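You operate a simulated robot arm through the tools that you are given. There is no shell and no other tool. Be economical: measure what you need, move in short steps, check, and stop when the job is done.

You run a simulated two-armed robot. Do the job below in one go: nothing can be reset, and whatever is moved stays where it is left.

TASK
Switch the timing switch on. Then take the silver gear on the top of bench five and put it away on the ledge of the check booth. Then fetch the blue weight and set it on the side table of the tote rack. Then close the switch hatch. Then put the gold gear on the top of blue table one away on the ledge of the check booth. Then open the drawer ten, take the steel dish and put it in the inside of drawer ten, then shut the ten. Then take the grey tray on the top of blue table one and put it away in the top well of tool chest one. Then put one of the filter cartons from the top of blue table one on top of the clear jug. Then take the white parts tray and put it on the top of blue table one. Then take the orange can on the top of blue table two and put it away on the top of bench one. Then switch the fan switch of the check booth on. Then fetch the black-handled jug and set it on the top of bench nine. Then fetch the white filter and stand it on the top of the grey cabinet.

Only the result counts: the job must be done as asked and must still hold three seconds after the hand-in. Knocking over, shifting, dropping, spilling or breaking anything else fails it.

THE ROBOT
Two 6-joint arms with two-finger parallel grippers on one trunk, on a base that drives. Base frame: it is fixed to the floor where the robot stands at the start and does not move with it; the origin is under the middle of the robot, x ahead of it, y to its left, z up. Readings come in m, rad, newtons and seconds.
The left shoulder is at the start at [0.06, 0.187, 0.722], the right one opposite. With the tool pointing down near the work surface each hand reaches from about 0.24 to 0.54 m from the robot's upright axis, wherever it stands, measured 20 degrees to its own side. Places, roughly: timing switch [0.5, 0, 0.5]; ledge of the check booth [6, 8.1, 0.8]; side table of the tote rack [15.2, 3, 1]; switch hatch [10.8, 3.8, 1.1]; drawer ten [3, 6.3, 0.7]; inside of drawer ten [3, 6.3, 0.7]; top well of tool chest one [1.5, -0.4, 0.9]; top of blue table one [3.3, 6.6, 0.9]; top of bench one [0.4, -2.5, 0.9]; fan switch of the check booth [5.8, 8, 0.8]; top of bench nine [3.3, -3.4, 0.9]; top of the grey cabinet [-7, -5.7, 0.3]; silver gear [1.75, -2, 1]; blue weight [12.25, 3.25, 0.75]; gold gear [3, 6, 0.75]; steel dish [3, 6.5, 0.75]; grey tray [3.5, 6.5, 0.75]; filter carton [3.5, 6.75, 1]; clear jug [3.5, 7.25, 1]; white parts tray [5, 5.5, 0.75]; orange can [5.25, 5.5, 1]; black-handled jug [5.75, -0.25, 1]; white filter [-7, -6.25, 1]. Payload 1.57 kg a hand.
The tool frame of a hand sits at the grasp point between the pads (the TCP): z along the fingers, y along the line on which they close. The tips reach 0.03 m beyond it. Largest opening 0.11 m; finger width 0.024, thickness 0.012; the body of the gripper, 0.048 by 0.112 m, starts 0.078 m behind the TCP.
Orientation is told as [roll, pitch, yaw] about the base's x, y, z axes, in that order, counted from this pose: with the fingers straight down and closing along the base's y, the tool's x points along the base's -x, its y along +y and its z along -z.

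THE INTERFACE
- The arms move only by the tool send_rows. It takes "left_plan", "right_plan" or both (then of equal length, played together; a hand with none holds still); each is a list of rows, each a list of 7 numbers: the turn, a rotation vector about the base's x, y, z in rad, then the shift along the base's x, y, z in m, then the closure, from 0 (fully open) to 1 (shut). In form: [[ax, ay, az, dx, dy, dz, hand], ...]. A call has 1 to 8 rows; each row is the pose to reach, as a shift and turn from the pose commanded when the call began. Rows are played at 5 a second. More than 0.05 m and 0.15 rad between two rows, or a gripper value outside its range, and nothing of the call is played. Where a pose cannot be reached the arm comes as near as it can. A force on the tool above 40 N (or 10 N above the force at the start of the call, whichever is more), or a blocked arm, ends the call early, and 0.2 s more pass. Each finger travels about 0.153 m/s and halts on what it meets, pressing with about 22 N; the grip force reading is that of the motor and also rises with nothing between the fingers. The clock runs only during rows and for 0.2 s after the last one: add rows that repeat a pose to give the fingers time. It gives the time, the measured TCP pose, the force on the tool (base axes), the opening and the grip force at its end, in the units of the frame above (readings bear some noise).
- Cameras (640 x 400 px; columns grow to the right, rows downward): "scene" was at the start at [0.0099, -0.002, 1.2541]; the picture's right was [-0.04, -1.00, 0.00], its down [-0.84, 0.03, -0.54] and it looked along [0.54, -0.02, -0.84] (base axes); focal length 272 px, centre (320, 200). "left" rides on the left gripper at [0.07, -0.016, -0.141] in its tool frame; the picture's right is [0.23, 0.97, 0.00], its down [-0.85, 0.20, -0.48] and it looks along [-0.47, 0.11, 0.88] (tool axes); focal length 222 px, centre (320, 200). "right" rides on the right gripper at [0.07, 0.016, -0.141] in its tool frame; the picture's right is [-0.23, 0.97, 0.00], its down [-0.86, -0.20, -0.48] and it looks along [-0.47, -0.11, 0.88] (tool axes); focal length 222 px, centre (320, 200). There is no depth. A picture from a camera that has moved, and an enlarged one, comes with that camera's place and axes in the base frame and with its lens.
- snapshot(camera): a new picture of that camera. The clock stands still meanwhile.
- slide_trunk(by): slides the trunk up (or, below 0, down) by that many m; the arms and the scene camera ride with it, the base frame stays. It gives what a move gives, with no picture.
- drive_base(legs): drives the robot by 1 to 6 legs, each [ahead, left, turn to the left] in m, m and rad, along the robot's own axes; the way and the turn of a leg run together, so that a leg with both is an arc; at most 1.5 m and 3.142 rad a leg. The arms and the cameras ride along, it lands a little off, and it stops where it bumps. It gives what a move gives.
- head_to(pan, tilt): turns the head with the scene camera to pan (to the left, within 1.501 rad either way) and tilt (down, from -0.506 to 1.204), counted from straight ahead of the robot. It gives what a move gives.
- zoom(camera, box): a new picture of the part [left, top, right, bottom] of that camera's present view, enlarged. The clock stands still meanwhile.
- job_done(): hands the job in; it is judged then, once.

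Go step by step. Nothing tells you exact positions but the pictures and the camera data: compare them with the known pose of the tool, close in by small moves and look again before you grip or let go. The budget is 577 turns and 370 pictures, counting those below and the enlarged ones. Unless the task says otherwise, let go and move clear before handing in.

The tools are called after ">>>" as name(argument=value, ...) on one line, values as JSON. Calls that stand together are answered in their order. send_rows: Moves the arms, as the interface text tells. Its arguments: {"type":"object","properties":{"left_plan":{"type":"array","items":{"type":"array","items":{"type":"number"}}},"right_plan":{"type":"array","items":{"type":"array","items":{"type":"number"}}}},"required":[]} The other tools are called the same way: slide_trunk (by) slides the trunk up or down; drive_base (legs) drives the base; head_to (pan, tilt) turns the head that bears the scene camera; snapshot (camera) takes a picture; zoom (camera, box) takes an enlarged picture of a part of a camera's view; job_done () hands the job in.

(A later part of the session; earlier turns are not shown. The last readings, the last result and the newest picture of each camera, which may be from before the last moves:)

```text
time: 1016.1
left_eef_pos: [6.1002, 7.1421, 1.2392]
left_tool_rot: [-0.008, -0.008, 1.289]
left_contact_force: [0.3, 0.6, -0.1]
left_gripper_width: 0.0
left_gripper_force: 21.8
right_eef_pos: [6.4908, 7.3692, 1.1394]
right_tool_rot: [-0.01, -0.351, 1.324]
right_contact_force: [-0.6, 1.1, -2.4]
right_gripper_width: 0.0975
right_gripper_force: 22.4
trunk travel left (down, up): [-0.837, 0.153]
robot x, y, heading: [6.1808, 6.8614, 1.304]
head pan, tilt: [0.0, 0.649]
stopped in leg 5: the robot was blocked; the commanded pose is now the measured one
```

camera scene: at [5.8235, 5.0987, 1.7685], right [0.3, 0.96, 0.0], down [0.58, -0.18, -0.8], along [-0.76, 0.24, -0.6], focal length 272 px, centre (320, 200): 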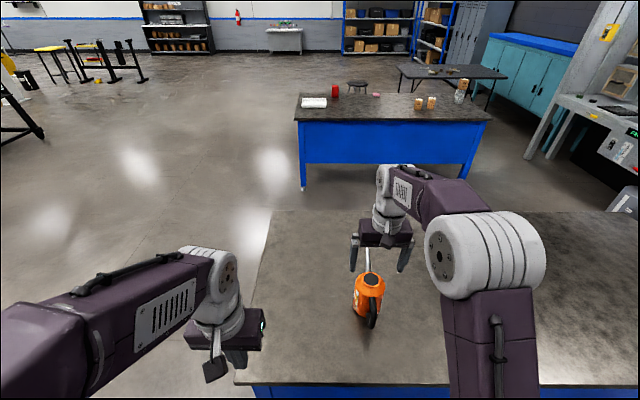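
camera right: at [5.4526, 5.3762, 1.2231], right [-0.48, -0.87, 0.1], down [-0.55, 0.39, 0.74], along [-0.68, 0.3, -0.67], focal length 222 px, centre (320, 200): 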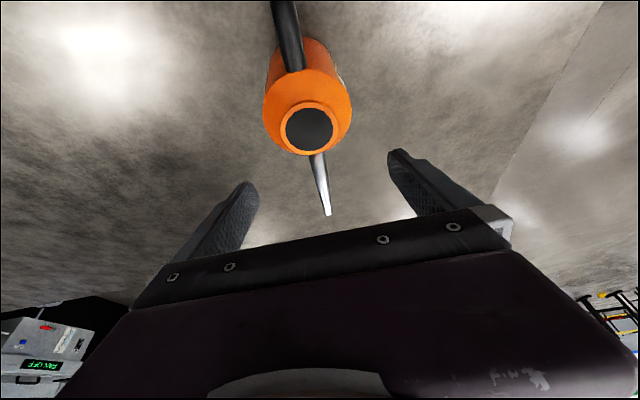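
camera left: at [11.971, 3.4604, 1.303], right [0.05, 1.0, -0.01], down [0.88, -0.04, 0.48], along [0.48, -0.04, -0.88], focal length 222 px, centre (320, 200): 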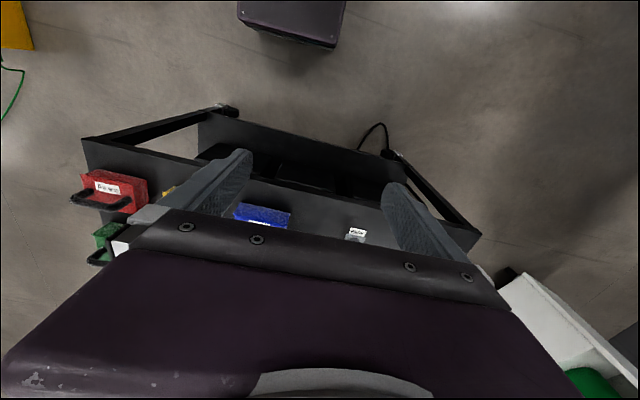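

>>> drive_base(legs=[[0.05, -0.06, 0], [0.13, 0, -0.025], [0, 1.0, 0], [0, 0.55, 0]])

>>> head_to(pan=0.6, tilt=0.6)

>>> snapshot(camera="scene")

```text
time: 1025.6
left_eef_pos: [4.7285, 7.7495, 1.2396]
left_tool_rot: [-0.003, -0.006, 1.262]
left_contact_force: [0.6, 0.0, 0.6]
left_gripper_width: 0.0
left_gripper_force: 21.4
right_eef_pos: [5.1254, 7.9676, 1.138]
right_tool_rot: [-0.006, -0.35, 1.296]
right_contact_force: [0.1, -0.3, -2.5]
right_gripper_width: 0.0975
right_gripper_force: 22.0
trunk travel left (down, up): [-0.837, 0.153]
robot x, y, heading: [4.8003, 7.4682, 1.276]
head pan, tilt: [0.0, 0.649]
```

```text
time: 1026.6
left_eef_pos: [4.7281, 7.7502, 1.24]
left_tool_rot: [-0.005, -0.007, 1.261]
left_contact_force: [0.3, -0.4, -0.2]
left_gripper_width: 0.0
left_gripper_force: 21.0
right_eef_pos: [5.1248, 7.9666, 1.1378]
right_tool_rot: [-0.005, -0.35, 1.296]
right_contact_force: [0.6, 0.2, -2.2]
right_gripper_width: 0.0973
right_gripper_force: 21.7
trunk travel left (down, up): [-0.837, 0.153]
robot x, y, heading: [4.8038, 7.4705, 1.277]
head pan, tilt: [0.6, 0.6]
```

```text
96 pictures are left
camera scene: at [4.7557, 7.4964, 1.7727], right [0.95, 0.3, 0.0], down [0.17, -0.54, -0.82], along [-0.25, 0.79, -0.57], focal length 272 px, centre (320, 200)
```

scene: 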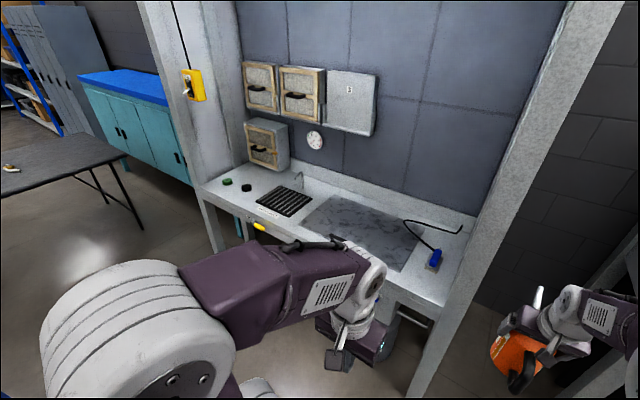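

>>> drive_base(legs=[[-0.865, 0.093, 0], [-1.0, -0.1, 0], [-0.85, -0.083, 0], [-0.759, 0.606, 0], [0, 0, -2.848], [1.1, -0.15, 0]])

>>> drive_base(legs=[[1.2, -0.2, 0], [1.2, 0, 0], [1.14, 0, 0], [0.95, -0.35, 0]])

```text
time: 1056.8
left_eef_pos: [3.3442, 2.9446, 1.239]
left_tool_rot: [-0.004, -0.007, -1.579]
left_contact_force: [0.2, -1.0, -0.4]
left_gripper_width: 0.0
left_gripper_force: 21.1
right_eef_pos: [3.0294, 2.6192, 1.1393]
right_tool_rot: [-0.005, -0.35, -1.546]
right_contact_force: [0.5, 0.0, -2.3]
right_gripper_width: 0.0974
right_gripper_force: 21.9
trunk travel left (down, up): [-0.837, 0.153]
robot x, y, heading: [3.1908, 3.189, -1.567]
head pan, tilt: [0.6, 0.6]
```

```text
time: 1078.9
left_eef_pos: [2.8658, -1.5721, 1.2395]
left_tool_rot: [-0.006, -0.006, -1.564]
left_contact_force: [-1.0, -0.5, -0.5]
left_gripper_width: 0.0
left_gripper_force: 21.6
right_eef_pos: [2.5552, -1.9009, 1.1397]
right_tool_rot: [-0.007, -0.35, -1.534]
right_contact_force: [0.8, 0.1, -1.8]
right_gripper_width: 0.0972
right_gripper_force: 22.0
trunk travel left (down, up): [-0.837, 0.153]
robot x, y, heading: [2.709, -1.3244, -1.55]
head pan, tilt: [0.6, 0.6]
```

>>> drive_base(legs=[[0, 0, -1.883], [0.68, 0.035, 0], [0.667, 0.035, 0], [0.51, 0.2, 0], [0, 0, 1.568]])

>>> head_to(pan=0, tilt=0.65)

>>> snapshot(camera="scene")

```text
time: 1097.1
left_eef_pos: [0.932, -1.3332, 1.24]
left_tool_rot: [-0.004, -0.006, -1.861]
left_contact_force: [-0.9, 0.4, 0.4]
left_gripper_width: 0.0
left_gripper_force: 21.5
right_eef_pos: [0.5387, -1.5577, 1.1379]
right_tool_rot: [-0.006, -0.35, -1.828]
right_contact_force: [0.1, -0.6, -2.8]
right_gripper_width: 0.0972
right_gripper_force: 22.3
trunk travel left (down, up): [-0.837, 0.153]
robot x, y, heading: [0.8545, -1.0518, -1.846]
head pan, tilt: [0.6, 0.6]
```

```text
time: 1098.1
left_eef_pos: [0.9316, -1.3328, 1.2398]
left_tool_rot: [-0.006, -0.007, -1.86]
left_contact_force: [0.4, 0.6, -0.7]
left_gripper_width: 0.0
left_gripper_force: 21.3
right_eef_pos: [0.5385, -1.5569, 1.1386]
right_tool_rot: [-0.006, -0.35, -1.827]
right_contact_force: [-0.2, 0.3, -1.8]
right_gripper_width: 0.0971
right_gripper_force: 22.5
trunk travel left (down, up): [-0.837, 0.153]
robot x, y, heading: [0.8543, -1.0548, -1.85]
head pan, tilt: [0.0, 0.649]
```

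```text
95 pictures are left
camera scene: at [0.8473, -1.0782, 1.7684], right [-0.96, 0.27, 0.0], down [0.16, 0.58, -0.8], along [-0.22, -0.77, -0.6], focal length 272 px, centre (320, 200)
```

scene: 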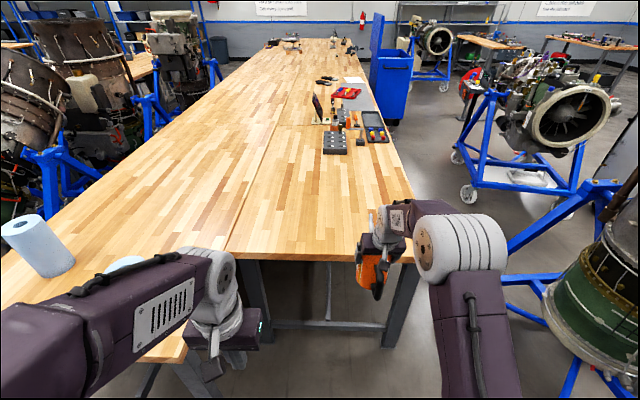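

>>> drive_base(legs=[[0.2, 0, 0], [0.185, 0, 0]])

>>> slide_trunk(by=-0.1)

>>> snapshot(camera="scene")

```text
time: 1100.8
left_eef_pos: [0.8319, -1.6977, 1.2388]
left_tool_rot: [-0.006, -0.01, -1.855]
left_contact_force: [0.2, 0.7, 0.9]
left_gripper_width: 0.0
left_gripper_force: 21.4
right_eef_pos: [0.4384, -1.9237, 1.1409]
right_tool_rot: [-0.004, -0.356, -1.821]
right_contact_force: [0.4, 1.0, -1.9]
right_gripper_width: 0.0972
right_gripper_force: 22.2
trunk travel left (down, up): [-0.837, 0.153]
robot x, y, heading: [0.7528, -1.4195, -1.841]
head pan, tilt: [0.0, 0.649]
```

```text
time: 1102.2
left_eef_pos: [0.8292, -1.7011, 1.1398]
left_tool_rot: [-0.005, -0.007, -1.856]
left_contact_force: [-0.6, -0.4, 0.2]
left_gripper_width: 0.0001
left_gripper_force: 21.0
right_eef_pos: [0.4385, -1.9279, 1.0402]
right_tool_rot: [-0.004, -0.352, -1.824]
right_contact_force: [-1.2, -0.5, -1.2]
right_gripper_width: 0.0974
right_gripper_force: 22.2
trunk travel left (down, up): [-0.737, 0.253]
robot x, y, heading: [0.7497, -1.4243, -1.839]
head pan, tilt: [0.0, 0.649]
```

```text
94 pictures are left
camera scene: at [0.744, -1.4478, 1.6685], right [-0.96, 0.27, 0.0], down [0.16, 0.58, -0.8], along [-0.21, -0.77, -0.6], focal length 272 px, centre (320, 200)
```

scene: 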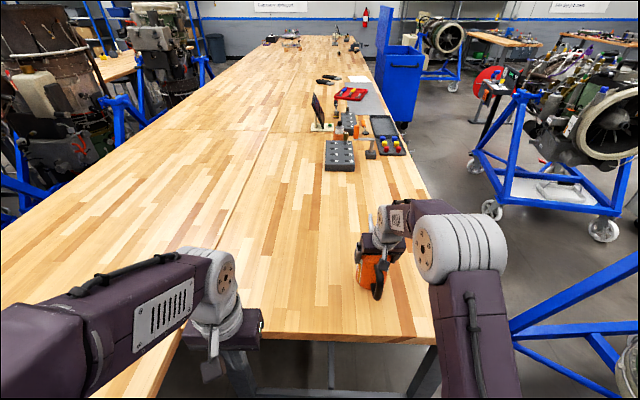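

Well inside bench one. I lower to contact.

>>> send_rows(right_plan=[[0, 0, 0, 0, 0, -0.008, 0.5], [0, 0, 0, 0, 0, -0.014, 0.5], [0, 0, 0, 0, 0, -0.018, 0.5], [0, 0, 0, 0, 0, -0.022, 0.5], [0, 0, 0, 0, 0, -0.026, 0.5], [0, 0, 0, 0, 0, -0.026, 0.5]])

>>> zoom(camera="scene", box=[320, 200, 440, 310])

```text
time: 1103.6
left_eef_pos: [0.8308, -1.6994, 1.1391]
left_tool_rot: [-0.005, -0.007, -1.855]
left_contact_force: [0.9, -0.3, -0.5]
left_gripper_width: 0.0
left_gripper_force: 21.2
right_eef_pos: [0.4379, -1.9272, 1.0159]
right_tool_rot: [-0.006, -0.357, -1.825]
right_contact_force: [-1.5, -2.0, 20.8]
right_gripper_width: 0.0976
right_gripper_force: 22.3
trunk travel left (down, up): [-0.737, 0.253]
robot x, y, heading: [0.7519, -1.4251, -1.842]
head pan, tilt: [0.0, 0.649]
```

```text
3.64 times, centred on (380, 255) of scene
camera zoom: at [0.7451, -1.4443, 1.6687], right [-0.96, 0.27, 0.0], down [0.16, 0.58, -0.8], along [-0.21, -0.77, -0.6], focal length 988 px, centre (102, 0)
```

zoom: 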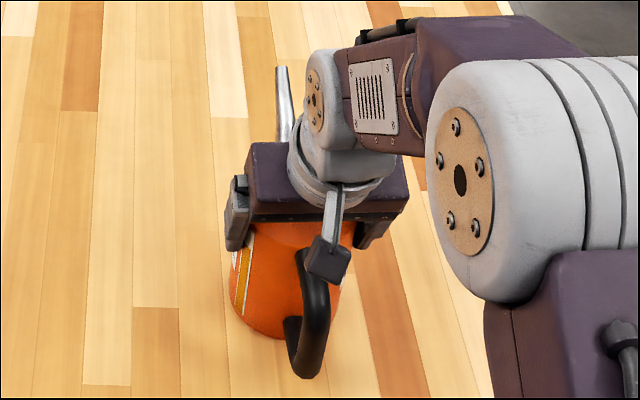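

>>> send_rows(right_plan=[[0, 0, 0, 0, 0, 0.005, 0.3], [0, 0, 0, 0, 0, 0.005, 0.1], [0, 0, 0, 0, 0, 0.005, 0], [0, 0, 0, 0, 0, 0.005, 0]])

>>> slide_trunk(by=0.1)

>>> send_rows(right_plan=[[0, 0, 0, 0, 0, 0.04, 0], [0, 0, 0, 0, 0, 0.08, 0], [0, 0, 0, 0.01, 0.04, 0.1, 0]])

>>> snapshot(camera="scene")

```text
time: 1104.6
left_eef_pos: [0.8314, -1.7014, 1.1386]
left_tool_rot: [-0.005, -0.008, -1.854]
left_contact_force: [-0.2, 0.3, 0.1]
left_gripper_width: 0.0
left_gripper_force: 21.5
right_eef_pos: [0.4387, -1.9271, 1.0165]
right_tool_rot: [-0.005, -0.349, -1.822]
right_contact_force: [-0.7, 0.0, 0.2]
right_gripper_width: 0.1103
right_gripper_force: 0.1
trunk travel left (down, up): [-0.737, 0.253]
robot x, y, heading: [0.7515, -1.4228, -1.844]
head pan, tilt: [0.0, 0.649]
```

```text
time: 1105.9
left_eef_pos: [0.8294, -1.7019, 1.2405]
left_tool_rot: [-0.003, -0.008, -1.854]
left_contact_force: [0.3, -1.2, 0.7]
left_gripper_width: 0.0002
left_gripper_force: 21.6
right_eef_pos: [0.4388, -1.9267, 1.1174]
right_tool_rot: [-0.004, -0.351, -1.823]
right_contact_force: [-0.8, 0.5, 0.4]
right_gripper_width: 0.1098
right_gripper_force: 0.2
trunk travel left (down, up): [-0.837, 0.153]
robot x, y, heading: [0.7526, -1.4207, -1.842]
head pan, tilt: [0.0, 0.649]
```

```text
time: 1106.7
left_eef_pos: [0.8305, -1.6988, 1.2396]
left_tool_rot: [-0.005, -0.01, -1.854]
left_contact_force: [0.5, 0.7, 0.5]
left_gripper_width: 0.0
left_gripper_force: 20.8
right_eef_pos: [0.4478, -1.8853, 1.2193]
right_tool_rot: [-0.006, -0.354, -1.823]
right_contact_force: [1.0, 0.4, -0.5]
right_gripper_width: 0.11
right_gripper_force: 0.1
trunk travel left (down, up): [-0.837, 0.153]
robot x, y, heading: [0.7515, -1.4217, -1.845]
head pan, tilt: [0.0, 0.649]
```

```text
92 pictures are left
camera scene: at [0.7451, -1.4441, 1.7685], right [-0.96, 0.27, 0.0], down [0.16, 0.58, -0.8], along [-0.21, -0.77, -0.6], focal length 272 px, centre (320, 200)
```

scene: 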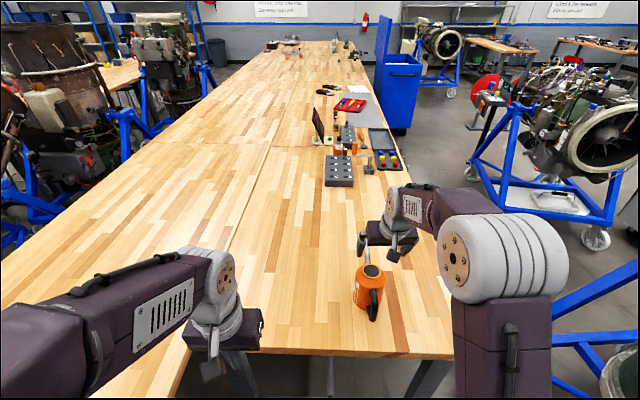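

The can stands on bench one. Last, the white filter far to the south-west; I pull out, straighten the hand and look that way.

>>> drive_base(legs=[[-0.38, 0, 0]])

>>> send_rows(right_plan=[[0.112, -0.0315, 0, 0.01, 0.03, 0, 0], [0.225, -0.063, 0, 0.02, 0.07, 0, 0], [0.337, -0.0945, 0, 0.03, 0.11, 0, 0], [0.337, -0.0945, 0, 0.04, 0.14, 0, 0]])

>>> drive_base(legs=[[0, 0, -0.5], [-0.3, -1.1, 0], [0, -1.0, 0]])

>>> head_to(pan=0, tilt=0.3)

>>> snapshot(camera="scene")

```text
time: 1109.1
left_eef_pos: [0.9326, -1.3336, 1.2397]
left_tool_rot: [-0.004, -0.005, -1.851]
left_contact_force: [0.1, -0.9, 0.1]
left_gripper_width: 0.0001
left_gripper_force: 21.3
right_eef_pos: [0.5506, -1.5221, 1.217]
right_tool_rot: [-0.006, -0.348, -1.819]
right_contact_force: [0.0, -0.4, -0.4]
right_gripper_width: 0.1098
right_gripper_force: 0.0
trunk travel left (down, up): [-0.837, 0.153]
robot x, y, heading: [0.8511, -1.0569, -1.84]
head pan, tilt: [0.0, 0.649]
```

```text
time: 1110.1
left_eef_pos: [0.9323, -1.3303, 1.2398]
left_tool_rot: [-0.005, -0.01, -1.852]
left_contact_force: [0.0, 0.9, 0.3]
left_gripper_width: 0.0001
left_gripper_force: 21.5
right_eef_pos: [0.5909, -1.377, 1.2174]
right_tool_rot: [0.005, -0.002, -1.821]
right_contact_force: [0.0, -0.4, 0.7]
right_gripper_width: 0.1103
right_gripper_force: 0.1
trunk travel left (down, up): [-0.837, 0.153]
robot x, y, heading: [0.8528, -1.0496, -1.839]
head pan, tilt: [0.0, 0.649]
```

```text
time: 1116.3
left_eef_pos: [0.2706, -0.4762, 1.241]
left_tool_rot: [-0.007, -0.007, -2.35]
left_contact_force: [0.7, -0.3, 0.6]
left_gripper_width: 0.0
left_gripper_force: 21.3
right_eef_pos: [-0.0541, -0.3546, 1.2173]
right_tool_rot: [0.002, 0.0, -2.318]
right_contact_force: [0.5, 0.3, -0.9]
right_gripper_width: 0.1101
right_gripper_force: 0.1
trunk travel left (down, up): [-0.837, 0.153]
robot x, y, heading: [0.3325, -0.1951, -2.333]
head pan, tilt: [0.0, 0.649]
stopped in leg 2: the robot was blocked; the commanded pose is now the measured one
```

```text
time: 1117.2
left_eef_pos: [0.2657, -0.4717, 1.24]
left_tool_rot: [-0.004, -0.007, -2.35]
left_contact_force: [0.2, -0.5, 0.1]
left_gripper_width: 0.0
left_gripper_force: 21.6
right_eef_pos: [-0.0575, -0.3508, 1.2177]
right_tool_rot: [0.005, 0.002, -2.319]
right_contact_force: [0.4, 0.0, -0.2]
right_gripper_width: 0.11
right_gripper_force: 0.2
trunk travel left (down, up): [-0.837, 0.153]
robot x, y, heading: [0.3329, -0.1923, -2.334]
head pan, tilt: [0.0, 0.3]
```

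```text
91 pictures are left
camera scene: at [0.3054, -0.2114, 1.8001], right [-0.72, 0.69, 0.0], down [0.21, 0.21, -0.96], along [-0.66, -0.69, -0.3], focal length 272 px, centre (320, 200)
```

scene: 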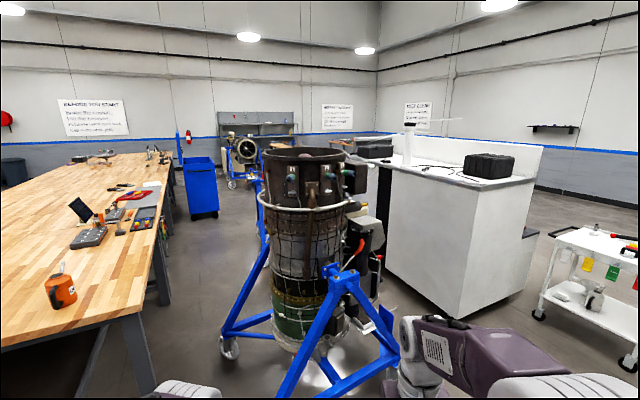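

I brushed the test cart while sidestepping. I move clear and check the cart and its switch.

>>> drive_base(legs=[[0.3, 0, 0], [0, -0.9, 0], [0, 0, 2.33]])

>>> snapshot(camera="scene")

```text
time: 1129.1
left_eef_pos: [-0.2761, 0.3612, 1.2393]
left_tool_rot: [-0.002, -0.007, -0.023]
left_contact_force: [0.2, 0.0, 0.8]
left_gripper_width: 0.0
left_gripper_force: 21.5
right_eef_pos: [-0.1429, 0.0424, 1.2175]
right_tool_rot: [0.003, 0.001, 0.009]
right_contact_force: [-0.2, 0.5, -0.8]
right_gripper_width: 0.1103
right_gripper_force: 0.0
trunk travel left (down, up): [-0.837, 0.153]
robot x, y, heading: [-0.5238, 0.213, -0.012]
head pan, tilt: [0.0, 0.3]
```

```text
90 pictures are left
camera scene: at [-0.4929, 0.2135, 1.8002], right [-0.01, -1.0, 0.0], down [-0.3, 0.0, -0.96], along [0.96, -0.01, -0.3], focal length 272 px, centre (320, 200)
```

scene: 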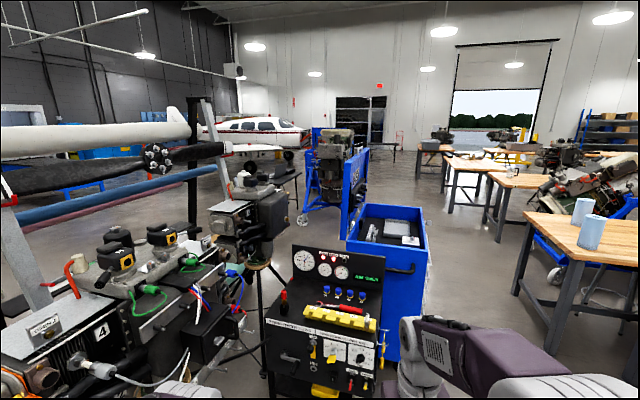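

>>> zoom(camera="scene", box=[260, 300, 400, 400])

```text
4.00 times, centred on (330, 350) of scene
camera zoom: at [-0.4929, 0.2135, 1.8002], right [-0.01, -1.0, 0.0], down [-0.3, 0.0, -0.96], along [0.96, -0.01, -0.3], focal length 1086 px, centre (280, -400)
```

zoom: 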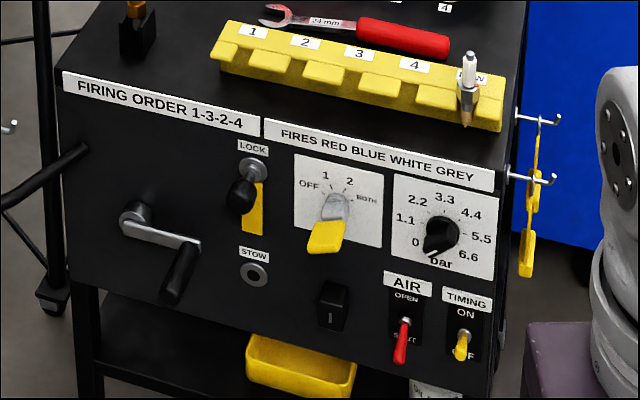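

The cart hasn't moved and the timing switch is still ON. I turn south-west to plan the way to the filter.

>>> drive_base(legs=[[-0.3, 0, 0], [0, 0, -2.6]])

>>> head_to(pan=0.1, tilt=0.35)

>>> snapshot(camera="scene")

```text
time: 1137.2
left_eef_pos: [-0.9611, -0.0429, 1.2391]
left_tool_rot: [-0.005, -0.008, -2.613]
left_contact_force: [0.2, -0.2, -0.1]
left_gripper_width: 0.0001
left_gripper_force: 21.5
right_eef_pos: [-1.2431, 0.159, 1.2177]
right_tool_rot: [0.003, 0.0, -2.581]
right_contact_force: [0.1, 0.6, -0.5]
right_gripper_width: 0.1099
right_gripper_force: 0.0
trunk travel left (down, up): [-0.837, 0.153]
robot x, y, heading: [-0.8242, 0.2154, -2.598]
head pan, tilt: [0.0, 0.3]
```

```text
time: 1137.9
left_eef_pos: [-0.961, -0.0411, 1.2387]
left_tool_rot: [-0.003, -0.006, -2.614]
left_contact_force: [0.1, -0.2, 0.2]
left_gripper_width: 0.0003
left_gripper_force: 20.8
right_eef_pos: [-1.2413, 0.1591, 1.2169]
right_tool_rot: [0.004, 0.001, -2.581]
right_contact_force: [-0.2, 0.3, -0.6]
right_gripper_width: 0.1099
right_gripper_force: 0.1
trunk travel left (down, up): [-0.837, 0.153]
robot x, y, heading: [-0.8245, 0.2134, -2.598]
head pan, tilt: [0.099, 0.351]
```

```text
88 pictures are left
camera scene: at [-0.8498, 0.1912, 1.7955], right [-0.6, 0.8, 0.0], down [0.28, 0.21, -0.94], along [-0.75, -0.56, -0.34], focal length 272 px, centre (320, 200)
```

scene: 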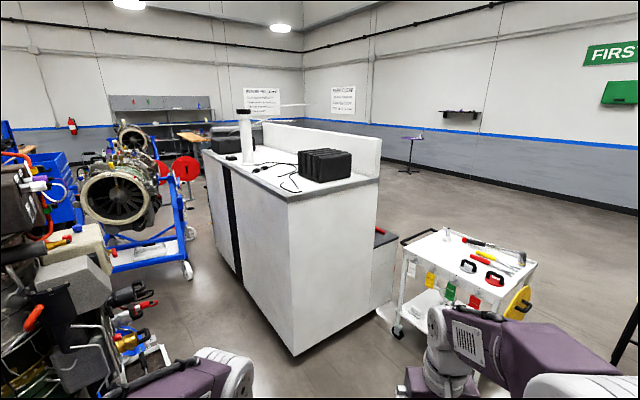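

>>> head_to(pan=-0.7, tilt=0.4)

>>> snapshot(camera="scene")

```text
time: 1139.0
left_eef_pos: [-0.9609, -0.0422, 1.2397]
left_tool_rot: [-0.004, -0.007, -2.613]
left_contact_force: [-0.6, 0.3, 0.3]
left_gripper_width: 0.0
left_gripper_force: 21.4
right_eef_pos: [-1.2424, 0.1592, 1.2175]
right_tool_rot: [0.004, 0.001, -2.582]
right_contact_force: [-0.2, -0.1, -0.2]
right_gripper_width: 0.11
right_gripper_force: 0.1
trunk travel left (down, up): [-0.837, 0.153]
robot x, y, heading: [-0.8273, 0.2155, -2.601]
head pan, tilt: [-0.7, 0.4]
```

```text
87 pictures are left
camera scene: at [-0.8667, 0.2613, 1.791], right [0.16, 0.99, 0.0], down [0.38, -0.06, -0.92], along [-0.91, 0.14, -0.39], focal length 272 px, centre (320, 200)
```

scene: 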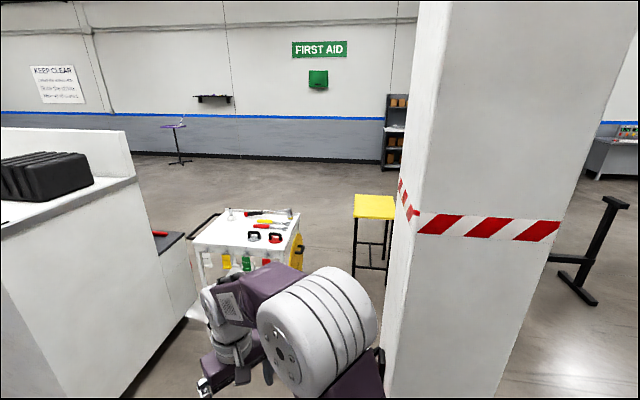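

>>> head_to(pan=-1.45, tilt=0.6)

>>> snapshot(camera="scene")

```text
time: 1140.2
left_eef_pos: [-0.9606, -0.0428, 1.2401]
left_tool_rot: [-0.003, -0.007, -2.612]
left_contact_force: [0.0, 0.1, -1.1]
left_gripper_width: 0.0
left_gripper_force: 21.0
right_eef_pos: [-1.2412, 0.1599, 1.2159]
right_tool_rot: [0.004, 0.001, -2.581]
right_contact_force: [-0.5, 0.3, 0.4]
right_gripper_width: 0.1101
right_gripper_force: 0.0
trunk travel left (down, up): [-0.837, 0.153]
robot x, y, heading: [-0.8252, 0.2157, -2.599]
head pan, tilt: [-1.45, 0.6]
```

```text
86 pictures are left
camera scene: at [-0.8298, 0.3166, 1.7727], right [0.79, 0.62, 0.0], down [0.35, -0.44, -0.83], along [-0.51, 0.65, -0.56], focal length 272 px, centre (320, 200)
```

scene: 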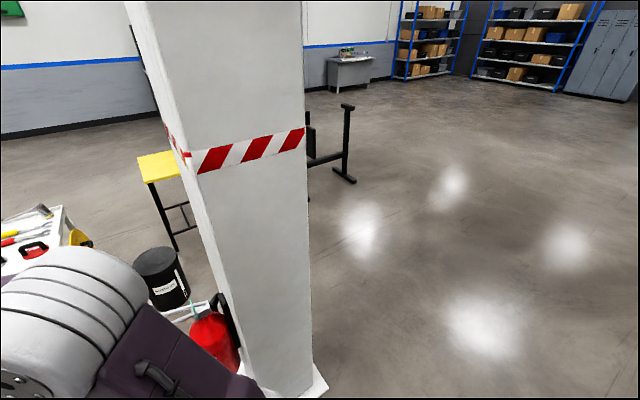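

The way lies right of the pillar. I drive around it to the open floor in the west.

>>> drive_base(legs=[[0, 0, -0.543], [-0.225, -0.884, 0], [0.6, -0.9, 0], [1.4, 0, 0], [1.2, 0.2, 0], [1.1, 0.95, 0]])

>>> head_to(pan=0.9, tilt=0.3)

>>> snapshot(camera="scene")

```text
time: 1156.5
left_eef_pos: [-2.5476, 1.8733, 1.2395]
left_tool_rot: [0.0, -0.004, 3.096]
left_contact_force: [-0.1, 0.5, 0.5]
left_gripper_width: 0.0
left_gripper_force: 21.4
right_eef_pos: [-2.6745, 2.1966, 1.2163]
right_tool_rot: [0.006, 0.001, 3.126]
right_contact_force: [-0.6, 1.5, -0.4]
right_gripper_width: 0.11
right_gripper_force: 0.1
trunk travel left (down, up): [-0.837, 0.153]
robot x, y, heading: [-2.294, 2.0128, 3.11]
head pan, tilt: [-1.45, 0.6]
stopped in leg 4: the robot was blocked; the commanded pose is now the measured one
```

```text
time: 1158.6
left_eef_pos: [-2.5467, 1.8695, 1.2384]
left_tool_rot: [-0.004, -0.007, 3.094]
left_contact_force: [0.2, 0.2, 1.0]
left_gripper_width: 0.0
left_gripper_force: 21.4
right_eef_pos: [-2.6731, 2.19, 1.2163]
right_tool_rot: [0.004, -0.001, 3.126]
right_contact_force: [-0.2, 0.6, 0.0]
right_gripper_width: 0.1099
right_gripper_force: 0.1
trunk travel left (down, up): [-0.837, 0.153]
robot x, y, heading: [-2.2922, 2.0102, 3.106]
head pan, tilt: [0.901, 0.3]
```

```text
85 pictures are left
camera scene: at [-2.2947, 1.9381, 1.8002], right [-0.76, 0.65, 0.0], down [0.19, 0.23, -0.96], along [-0.62, -0.73, -0.3], focal length 272 px, centre (320, 200)
```

scene: 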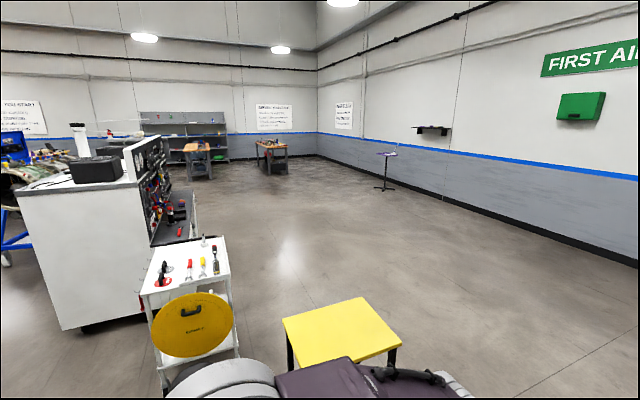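

>>> head_to(pan=-0.1, tilt=0.9)

>>> snapshot(camera="scene")

```text
time: 1159.9
left_eef_pos: [-2.5456, 1.8687, 1.2386]
left_tool_rot: [-0.004, -0.009, 3.095]
left_contact_force: [0.3, -0.6, 0.8]
left_gripper_width: 0.0
left_gripper_force: 21.0
right_eef_pos: [-2.6738, 2.1891, 1.2174]
right_tool_rot: [0.002, 0.001, 3.126]
right_contact_force: [0.2, -0.3, 0.4]
right_gripper_width: 0.1098
right_gripper_force: 0.0
trunk travel left (down, up): [-0.837, 0.153]
robot x, y, heading: [-2.2953, 2.0137, 3.111]
head pan, tilt: [-0.099, 0.901]
```

```text
84 pictures are left
camera scene: at [-2.3092, 2.0194, 1.748], right [0.13, 0.99, 0.0], down [0.78, -0.1, -0.62], along [-0.62, 0.08, -0.78], focal length 272 px, centre (320, 200)
```

scene: 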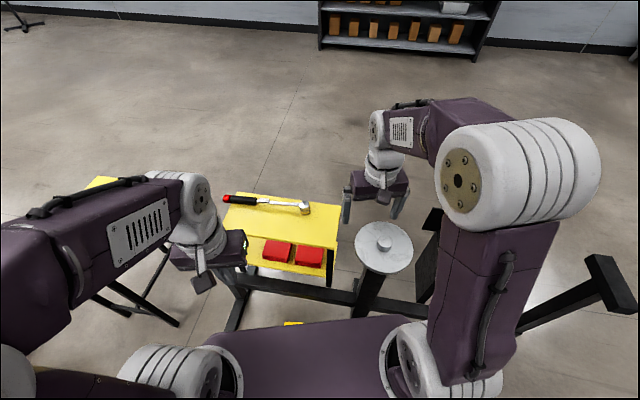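

A tool stand blocks the way. I back off and go round its north end.

>>> drive_base(legs=[[-0.4, 0, 0], [0, -1.0, 0], [0.1, -0.85, 0], [1.4, -0.1, 0.03], [0.6, 0, 0]])

>>> head_to(pan=0.7, tilt=0.4)

>>> snapshot(camera="scene")

```text
time: 1180.9
left_eef_pos: [-4.1905, 3.8174, 1.2408]
left_tool_rot: [-0.002, -0.007, 3.124]
left_contact_force: [0.0, 0.3, 0.4]
left_gripper_width: 0.0
left_gripper_force: 21.3
right_eef_pos: [-4.3256, 4.1353, 1.2172]
right_tool_rot: [0.003, -0.003, -3.126]
right_contact_force: [0.5, -0.2, -0.3]
right_gripper_width: 0.1099
right_gripper_force: 0.1
trunk travel left (down, up): [-0.837, 0.153]
robot x, y, heading: [-3.9422, 3.9681, 3.137]
head pan, tilt: [-0.099, 0.901]
```

```text
time: 1182.0
left_eef_pos: [-4.191, 3.8178, 1.2407]
left_tool_rot: [-0.003, -0.008, 3.125]
left_contact_force: [0.2, -0.1, 0.3]
left_gripper_width: 0.0001
left_gripper_force: 21.9
right_eef_pos: [-4.3267, 4.1344, 1.2172]
right_tool_rot: [0.003, 0.0, -3.127]
right_contact_force: [-0.7, 0.5, 0.5]
right_gripper_width: 0.1102
right_gripper_force: 0.0
trunk travel left (down, up): [-0.837, 0.153]
robot x, y, heading: [-3.9437, 3.9659, 3.135]
head pan, tilt: [0.7, 0.4]
```

```text
83 pictures are left
camera scene: at [-3.9532, 3.9077, 1.7909], right [-0.64, 0.77, 0.0], down [0.3, 0.25, -0.92], along [-0.71, -0.59, -0.39], focal length 272 px, centre (320, 200)
```

scene: 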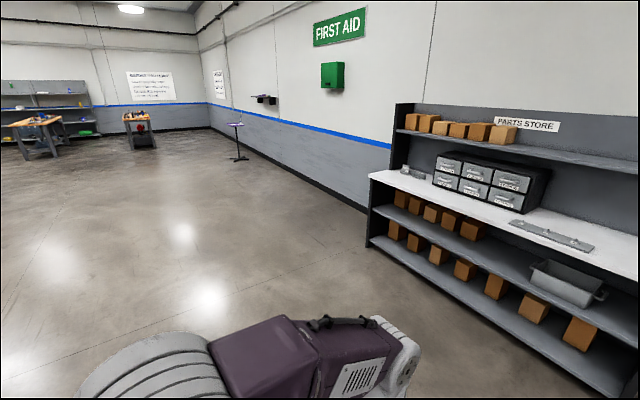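

>>> drive_base(legs=[[0.3, 0.2, 0], [0, 0, 1.275], [1.4, 0, 0], [1.4, 0, 0], [1.4, 0, 0], [1.4, 0, 0]])

>>> head_to(pan=0, tilt=0.3)

>>> snapshot(camera="scene")

```text
time: 1213.7
left_eef_pos: [-5.8362, -1.8501, 1.2406]
left_tool_rot: [-0.004, -0.005, -1.881]
left_contact_force: [-0.2, 0.2, -0.4]
left_gripper_width: 0.0
left_gripper_force: 20.9
right_eef_pos: [-6.1802, -1.891, 1.2168]
right_tool_rot: [0.005, 0.0, -1.846]
right_contact_force: [0.3, 0.0, 0.6]
right_gripper_width: 0.1102
right_gripper_force: 0.2
trunk travel left (down, up): [-0.837, 0.153]
robot x, y, heading: [-5.9093, -1.5719, -1.863]
head pan, tilt: [0.7, 0.4]
```

```text
time: 1214.8
left_eef_pos: [-5.8361, -1.8506, 1.2398]
left_tool_rot: [-0.002, -0.007, -1.879]
left_contact_force: [0.2, -0.5, 0.5]
left_gripper_width: 0.0
left_gripper_force: 20.9
right_eef_pos: [-6.1802, -1.8912, 1.2168]
right_tool_rot: [0.004, 0.0, -1.846]
right_contact_force: [-1.1, -0.1, -0.6]
right_gripper_width: 0.1101
right_gripper_force: 0.0
trunk travel left (down, up): [-0.837, 0.153]
robot x, y, heading: [-5.9129, -1.5726, -1.864]
head pan, tilt: [0.0, 0.3]
```

```text
82 pictures are left
camera scene: at [-5.9189, -1.6018, 1.8002], right [-0.96, 0.29, 0.0], down [0.09, 0.28, -0.96], along [-0.28, -0.91, -0.3], focal length 272 px, centre (320, 200)
```

scene: 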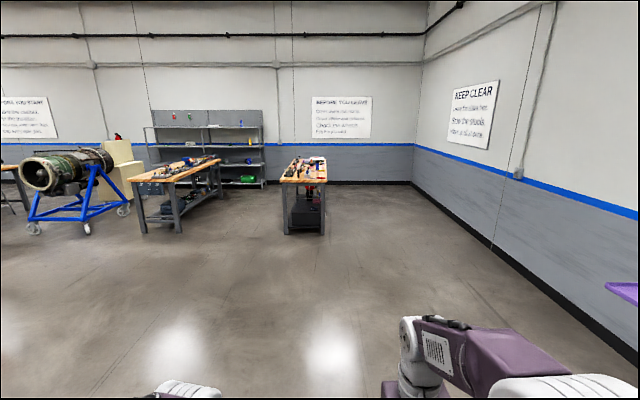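

>>> zoom(camera="scene", box=[260, 140, 350, 250])

```text
3.64 times, centred on (305, 195) of scene
camera zoom: at [-5.9189, -1.6018, 1.8002], right [-0.96, 0.29, 0.0], down [0.09, 0.28, -0.96], along [-0.28, -0.91, -0.3], focal length 988 px, centre (374, 218)
```

zoom: 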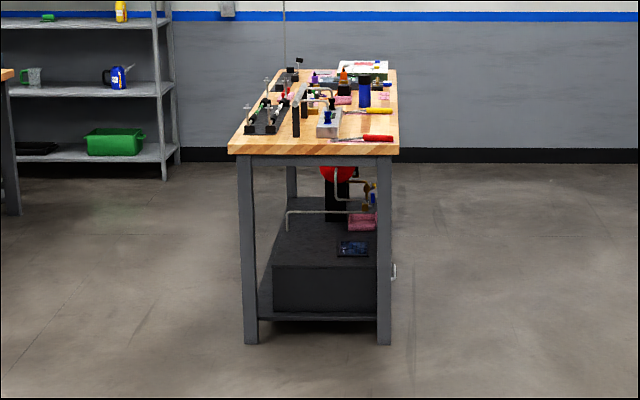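

>>> drive_base(legs=[[1.3, 0, 0], [1.2, 0.0, 0]])

>>> head_to(pan=0, tilt=0.5)

>>> snapshot(camera="scene")

>>> zoom(camera="scene", box=[240, 80, 400, 230])

```text
time: 1227.1
left_eef_pos: [-6.6106, -4.2446, 1.2394]
left_tool_rot: [-0.003, -0.008, -1.902]
left_contact_force: [0.3, 0.1, 0.2]
left_gripper_width: 0.0
left_gripper_force: 21.9
right_eef_pos: [-6.9525, -4.2758, 1.2175]
right_tool_rot: [0.003, 0.001, -1.871]
right_contact_force: [0.3, 0.0, 0.1]
right_gripper_width: 0.1096
right_gripper_force: 0.0
trunk travel left (down, up): [-0.837, 0.153]
robot x, y, heading: [-6.6742, -3.9619, -1.886]
head pan, tilt: [0.0, 0.3]
```

```text
time: 1227.8
left_eef_pos: [-6.6088, -4.245, 1.2392]
left_tool_rot: [-0.003, -0.007, -1.903]
left_contact_force: [0.6, 0.8, -0.8]
left_gripper_width: 0.0
left_gripper_force: 21.6
right_eef_pos: [-6.9533, -4.2769, 1.2173]
right_tool_rot: [0.004, -0.001, -1.871]
right_contact_force: [0.7, 0.4, -0.1]
right_gripper_width: 0.11
right_gripper_force: 0.1
trunk travel left (down, up): [-0.837, 0.153]
robot x, y, heading: [-6.6704, -3.9632, -1.892]
head pan, tilt: [0.0, 0.499]
```

```text
80 pictures are left
camera scene: at [-6.6847, -3.9919, 1.7819], right [-0.95, 0.31, 0.0], down [0.15, 0.45, -0.88], along [-0.27, -0.83, -0.48], focal length 272 px, centre (320, 200)
```

scene: 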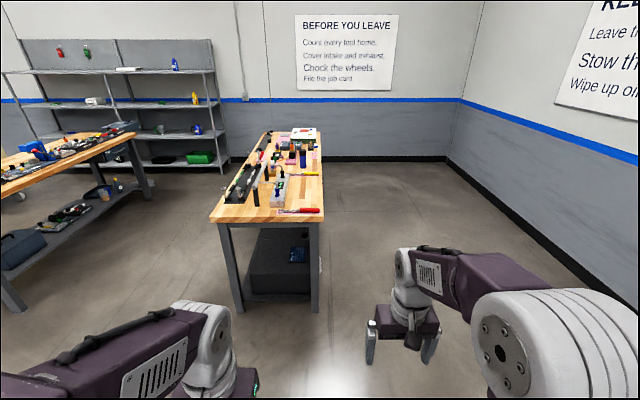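

```text
2.67 times, centred on (320, 155) of scene
camera zoom: at [-6.6847, -3.9919, 1.7819], right [-0.95, 0.31, 0.0], down [0.15, 0.45, -0.88], along [-0.27, -0.83, -0.48], focal length 724 px, centre (320, 320)
```

zoom: 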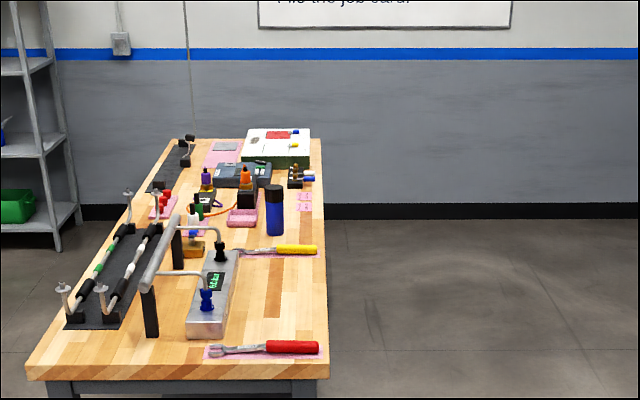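

>>> zoom(camera="scene", box=[250, 135, 314, 175])

>>> zoom(camera="scene", box=[230, 220, 340, 310])

```text
10.00 times, centred on (282, 155) of scene
camera zoom: at [-6.6847, -3.9919, 1.7819], right [-0.95, 0.31, 0.0], down [0.15, 0.45, -0.88], along [-0.27, -0.83, -0.48], focal length 2716 px, centre (700, 650)
```

zoom: 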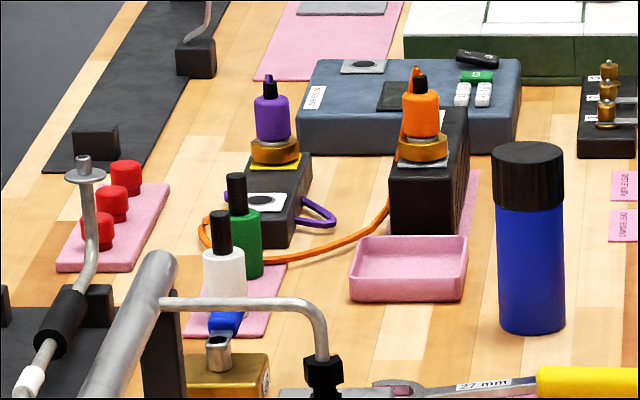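

```text
4.44 times, centred on (285, 265) of scene
camera zoom: at [-6.6847, -3.9919, 1.7819], right [-0.95, 0.31, 0.0], down [0.15, 0.45, -0.88], along [-0.27, -0.83, -0.48], focal length 1207 px, centre (476, -89)
```

zoom: 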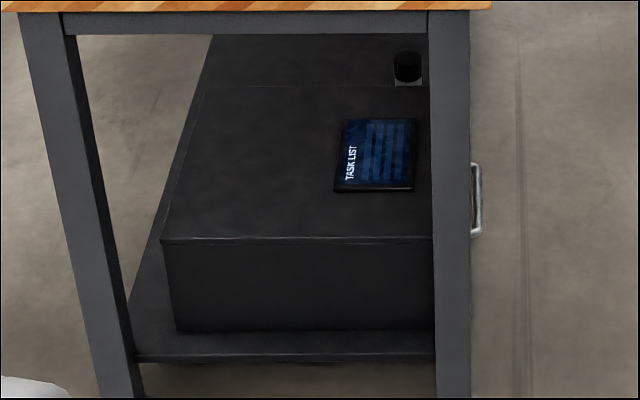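

The white filter is the small white canister with a black cap at about [-6.98, -6.275] on the cluttered bench; the grey cabinet stands on the shelf under the same bench. I go to the bench's east side, facing it.

>>> drive_base(legs=[[0.5, 1.25, 0], [0, 0, -1.543], [0, 0.97, 0], [0, 0.96, 0]])

>>> head_to(pan=0, tilt=0.65)

>>> snapshot(camera="scene")

```text
time: 1247.5
left_eef_pos: [-6.4915, -6.7458, 1.2378]
left_tool_rot: [-0.004, -0.007, 2.836]
left_contact_force: [0.1, 0.5, -0.7]
left_gripper_width: 0.0
left_gripper_force: 21.4
right_eef_pos: [-6.5299, -6.4037, 1.2172]
right_tool_rot: [0.004, -0.001, 2.867]
right_contact_force: [0.7, 1.1, 0.1]
right_gripper_width: 0.1101
right_gripper_force: 0.0
trunk travel left (down, up): [-0.837, 0.153]
robot x, y, heading: [-6.2095, -6.6742, 2.855]
head pan, tilt: [0.0, 0.499]
```

```text
time: 1248.2
left_eef_pos: [-6.4927, -6.7475, 1.2396]
left_tool_rot: [-0.004, -0.009, 2.836]
left_contact_force: [0.0, -0.2, -0.2]
left_gripper_width: 0.0
left_gripper_force: 22.0
right_eef_pos: [-6.5309, -6.404, 1.2176]
right_tool_rot: [0.003, 0.001, 2.869]
right_contact_force: [-0.1, 0.4, -0.7]
right_gripper_width: 0.1101
right_gripper_force: 0.0
trunk travel left (down, up): [-0.837, 0.153]
robot x, y, heading: [-6.2155, -6.6767, 2.851]
head pan, tilt: [0.0, 0.649]
```

```text
76 pictures are left
camera scene: at [-6.2368, -6.6667, 1.7685], right [0.29, 0.96, 0.0], down [0.58, -0.17, -0.8], along [-0.76, 0.23, -0.6], focal length 272 px, centre (320, 200)
```

scene: 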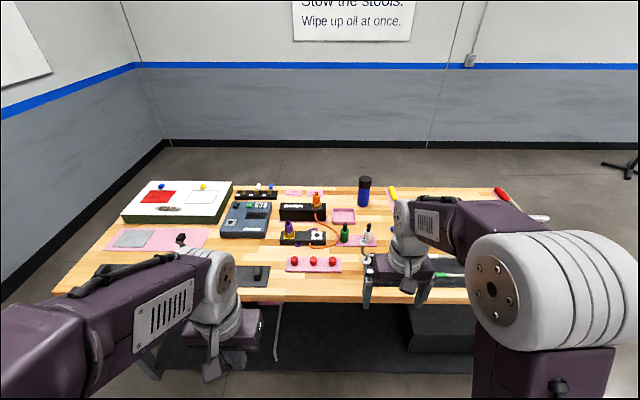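

>>> zoom(camera="scene", box=[300, 205, 420, 305])

```text
4.00 times, centred on (360, 255) of scene
camera zoom: at [-6.2368, -6.6667, 1.7685], right [0.29, 0.96, 0.0], down [0.58, -0.17, -0.8], along [-0.76, 0.23, -0.6], focal length 1086 px, centre (160, -20)
```

zoom: 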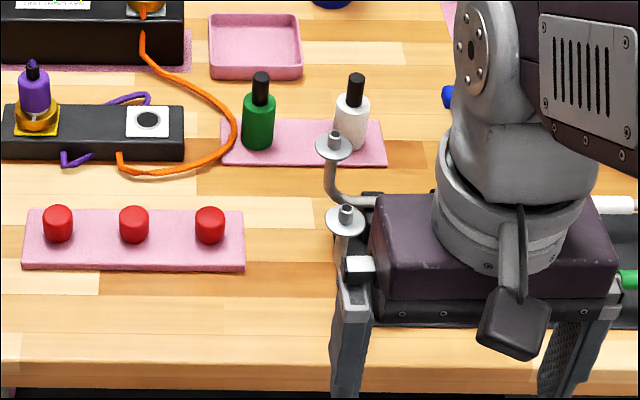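

The bottle-like white filter stands at [-6.989, -6.217] (z 0.90–0.997), the green one 9 cm beside it. I drive in and extend the right hand over it, tool down.

>>> drive_base(legs=[[0.25, -0.035, 0]])

>>> slide_trunk(by=-0.04)

>>> send_rows(right_plan=[[0, 0, -0.015, -0.039, 0.0115, 0, 0], [0, 0, -0.015, -0.078, 0.023, 0, 0.2], [0, 0, -0.015, -0.117, 0.0345, 0, 0.4], [0, 0, -0.015, -0.156, 0.046, 0, 0.4], [0, 0, -0.015, -0.195, 0.0575, 0, 0.4], [0, 0, -0.015, -0.23, 0.069, 0, 0.4], [0, 0, -0.015, -0.23, 0.069, 0, 0.4]])

>>> zoom(camera="scene", box=[320, 200, 440, 330])

>>> snapshot(camera="right")

```text
time: 1250.1
left_eef_pos: [-6.7178, -6.6443, 1.2389]
left_tool_rot: [-0.005, -0.009, 2.836]
left_contact_force: [0.3, -0.5, -0.2]
left_gripper_width: 0.0002
left_gripper_force: 21.2
right_eef_pos: [-6.7592, -6.3015, 1.2172]
right_tool_rot: [0.004, -0.002, 2.869]
right_contact_force: [-0.2, 0.5, 0.5]
right_gripper_width: 0.11
right_gripper_force: 0.1
trunk travel left (down, up): [-0.837, 0.153]
robot x, y, heading: [-6.4379, -6.5693, 2.853]
head pan, tilt: [0.0, 0.649]
```

```text
time: 1250.9
left_eef_pos: [-6.721, -6.6436, 1.1995]
left_tool_rot: [-0.003, -0.005, 2.838]
left_contact_force: [0.3, 0.0, 1.3]
left_gripper_width: 0.0001
left_gripper_force: 21.1
right_eef_pos: [-6.7608, -6.2985, 1.1768]
right_tool_rot: [0.003, 0.001, 2.868]
right_contact_force: [0.3, 0.5, -1.0]
right_gripper_width: 0.1098
right_gripper_force: 0.0
trunk travel left (down, up): [-0.797, 0.193]
robot x, y, heading: [-6.4353, -6.5703, 2.85]
head pan, tilt: [0.0, 0.649]
```

```text
time: 1252.5
left_eef_pos: [-6.7197, -6.6446, 1.2]
left_tool_rot: [-0.003, -0.007, 2.836]
left_contact_force: [0.3, -0.8, 0.2]
left_gripper_width: 0.0
left_gripper_force: 20.9
right_eef_pos: [-6.9491, -6.2419, 1.1673]
right_tool_rot: [0.004, 0.0, 2.853]
right_contact_force: [-0.2, -0.1, 0.3]
right_gripper_width: 0.066
right_gripper_force: 0.0
right hand out of reach, approached as far as the arm can: row 5, 6, 7
trunk travel left (down, up): [-0.797, 0.193]
robot x, y, heading: [-6.434, -6.5684, 2.854]
head pan, tilt: [0.0, 0.649]
```

```text
3.08 times, centred on (380, 265) of scene
camera zoom: at [-6.4649, -6.5619, 1.7284], right [0.29, 0.96, 0.0], down [0.58, -0.17, -0.8], along [-0.76, 0.23, -0.6], focal length 836 px, centre (135, 0)
```

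zoom: 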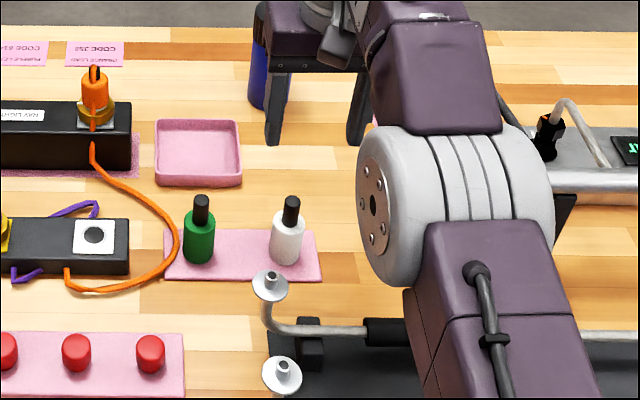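

```text
73 pictures are left
camera right: at [-6.8868, -6.276, 1.3077], right [-0.49, -0.87, 0.0], down [-0.76, 0.44, 0.48], along [-0.42, 0.23, -0.88], focal length 222 px, centre (320, 200)
```

right: 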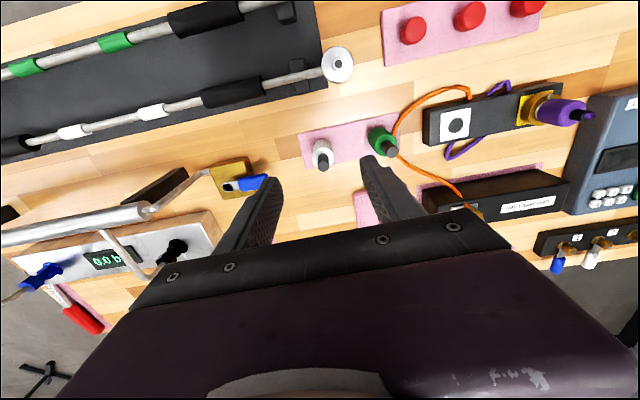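

>>> send_rows(right_plan=[[0.02, 0.064, 0, 0, 0, -0.03, 0.4], [0.038, 0.128, 0, -0.01, 0.005, -0.06, 0.4], [0.057, 0.192, 0, -0.025, 0.012, -0.09, 0.4], [0.057, 0.192, 0, -0.037, 0.018, -0.1, 0.4], [0.057, 0.192, 0, -0.037, 0.018, -0.1, 0.4]])

>>> snapshot(camera="right")

>>> zoom(camera="scene", box=[320, 200, 440, 330])

```text
time: 1253.7
left_eef_pos: [-6.7205, -6.6437, 1.1999]
left_tool_rot: [-0.005, -0.006, 2.835]
left_contact_force: [0.5, -0.9, 0.4]
left_gripper_width: 0.0
left_gripper_force: 21.3
right_eef_pos: [-6.9843, -6.2242, 1.0681]
right_tool_rot: [0.002, -0.201, 2.854]
right_contact_force: [0.9, 0.4, 0.6]
right_gripper_width: 0.0662
right_gripper_force: 0.0
trunk travel left (down, up): [-0.797, 0.193]
robot x, y, heading: [-6.442, -6.5713, 2.851]
head pan, tilt: [0.0, 0.649]
```

```text
72 pictures are left
camera right: at [-6.8978, -6.2655, 1.1914], right [-0.49, -0.87, 0.05], down [-0.66, 0.4, 0.64], along [-0.58, 0.28, -0.77], focal length 222 px, centre (320, 200)
```

right: 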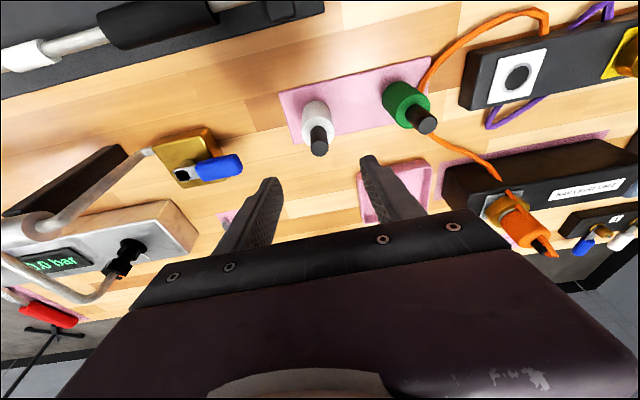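

```text
3.08 times, centred on (380, 265) of scene
camera zoom: at [-6.4649, -6.5619, 1.7284], right [0.29, 0.96, 0.0], down [0.58, -0.17, -0.8], along [-0.76, 0.23, -0.6], focal length 836 px, centre (135, 0)
```

zoom: 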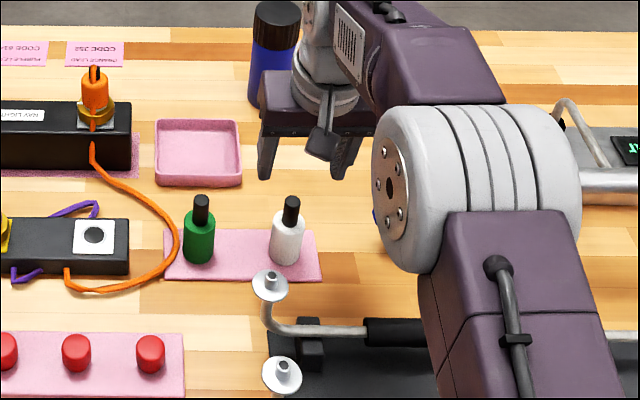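

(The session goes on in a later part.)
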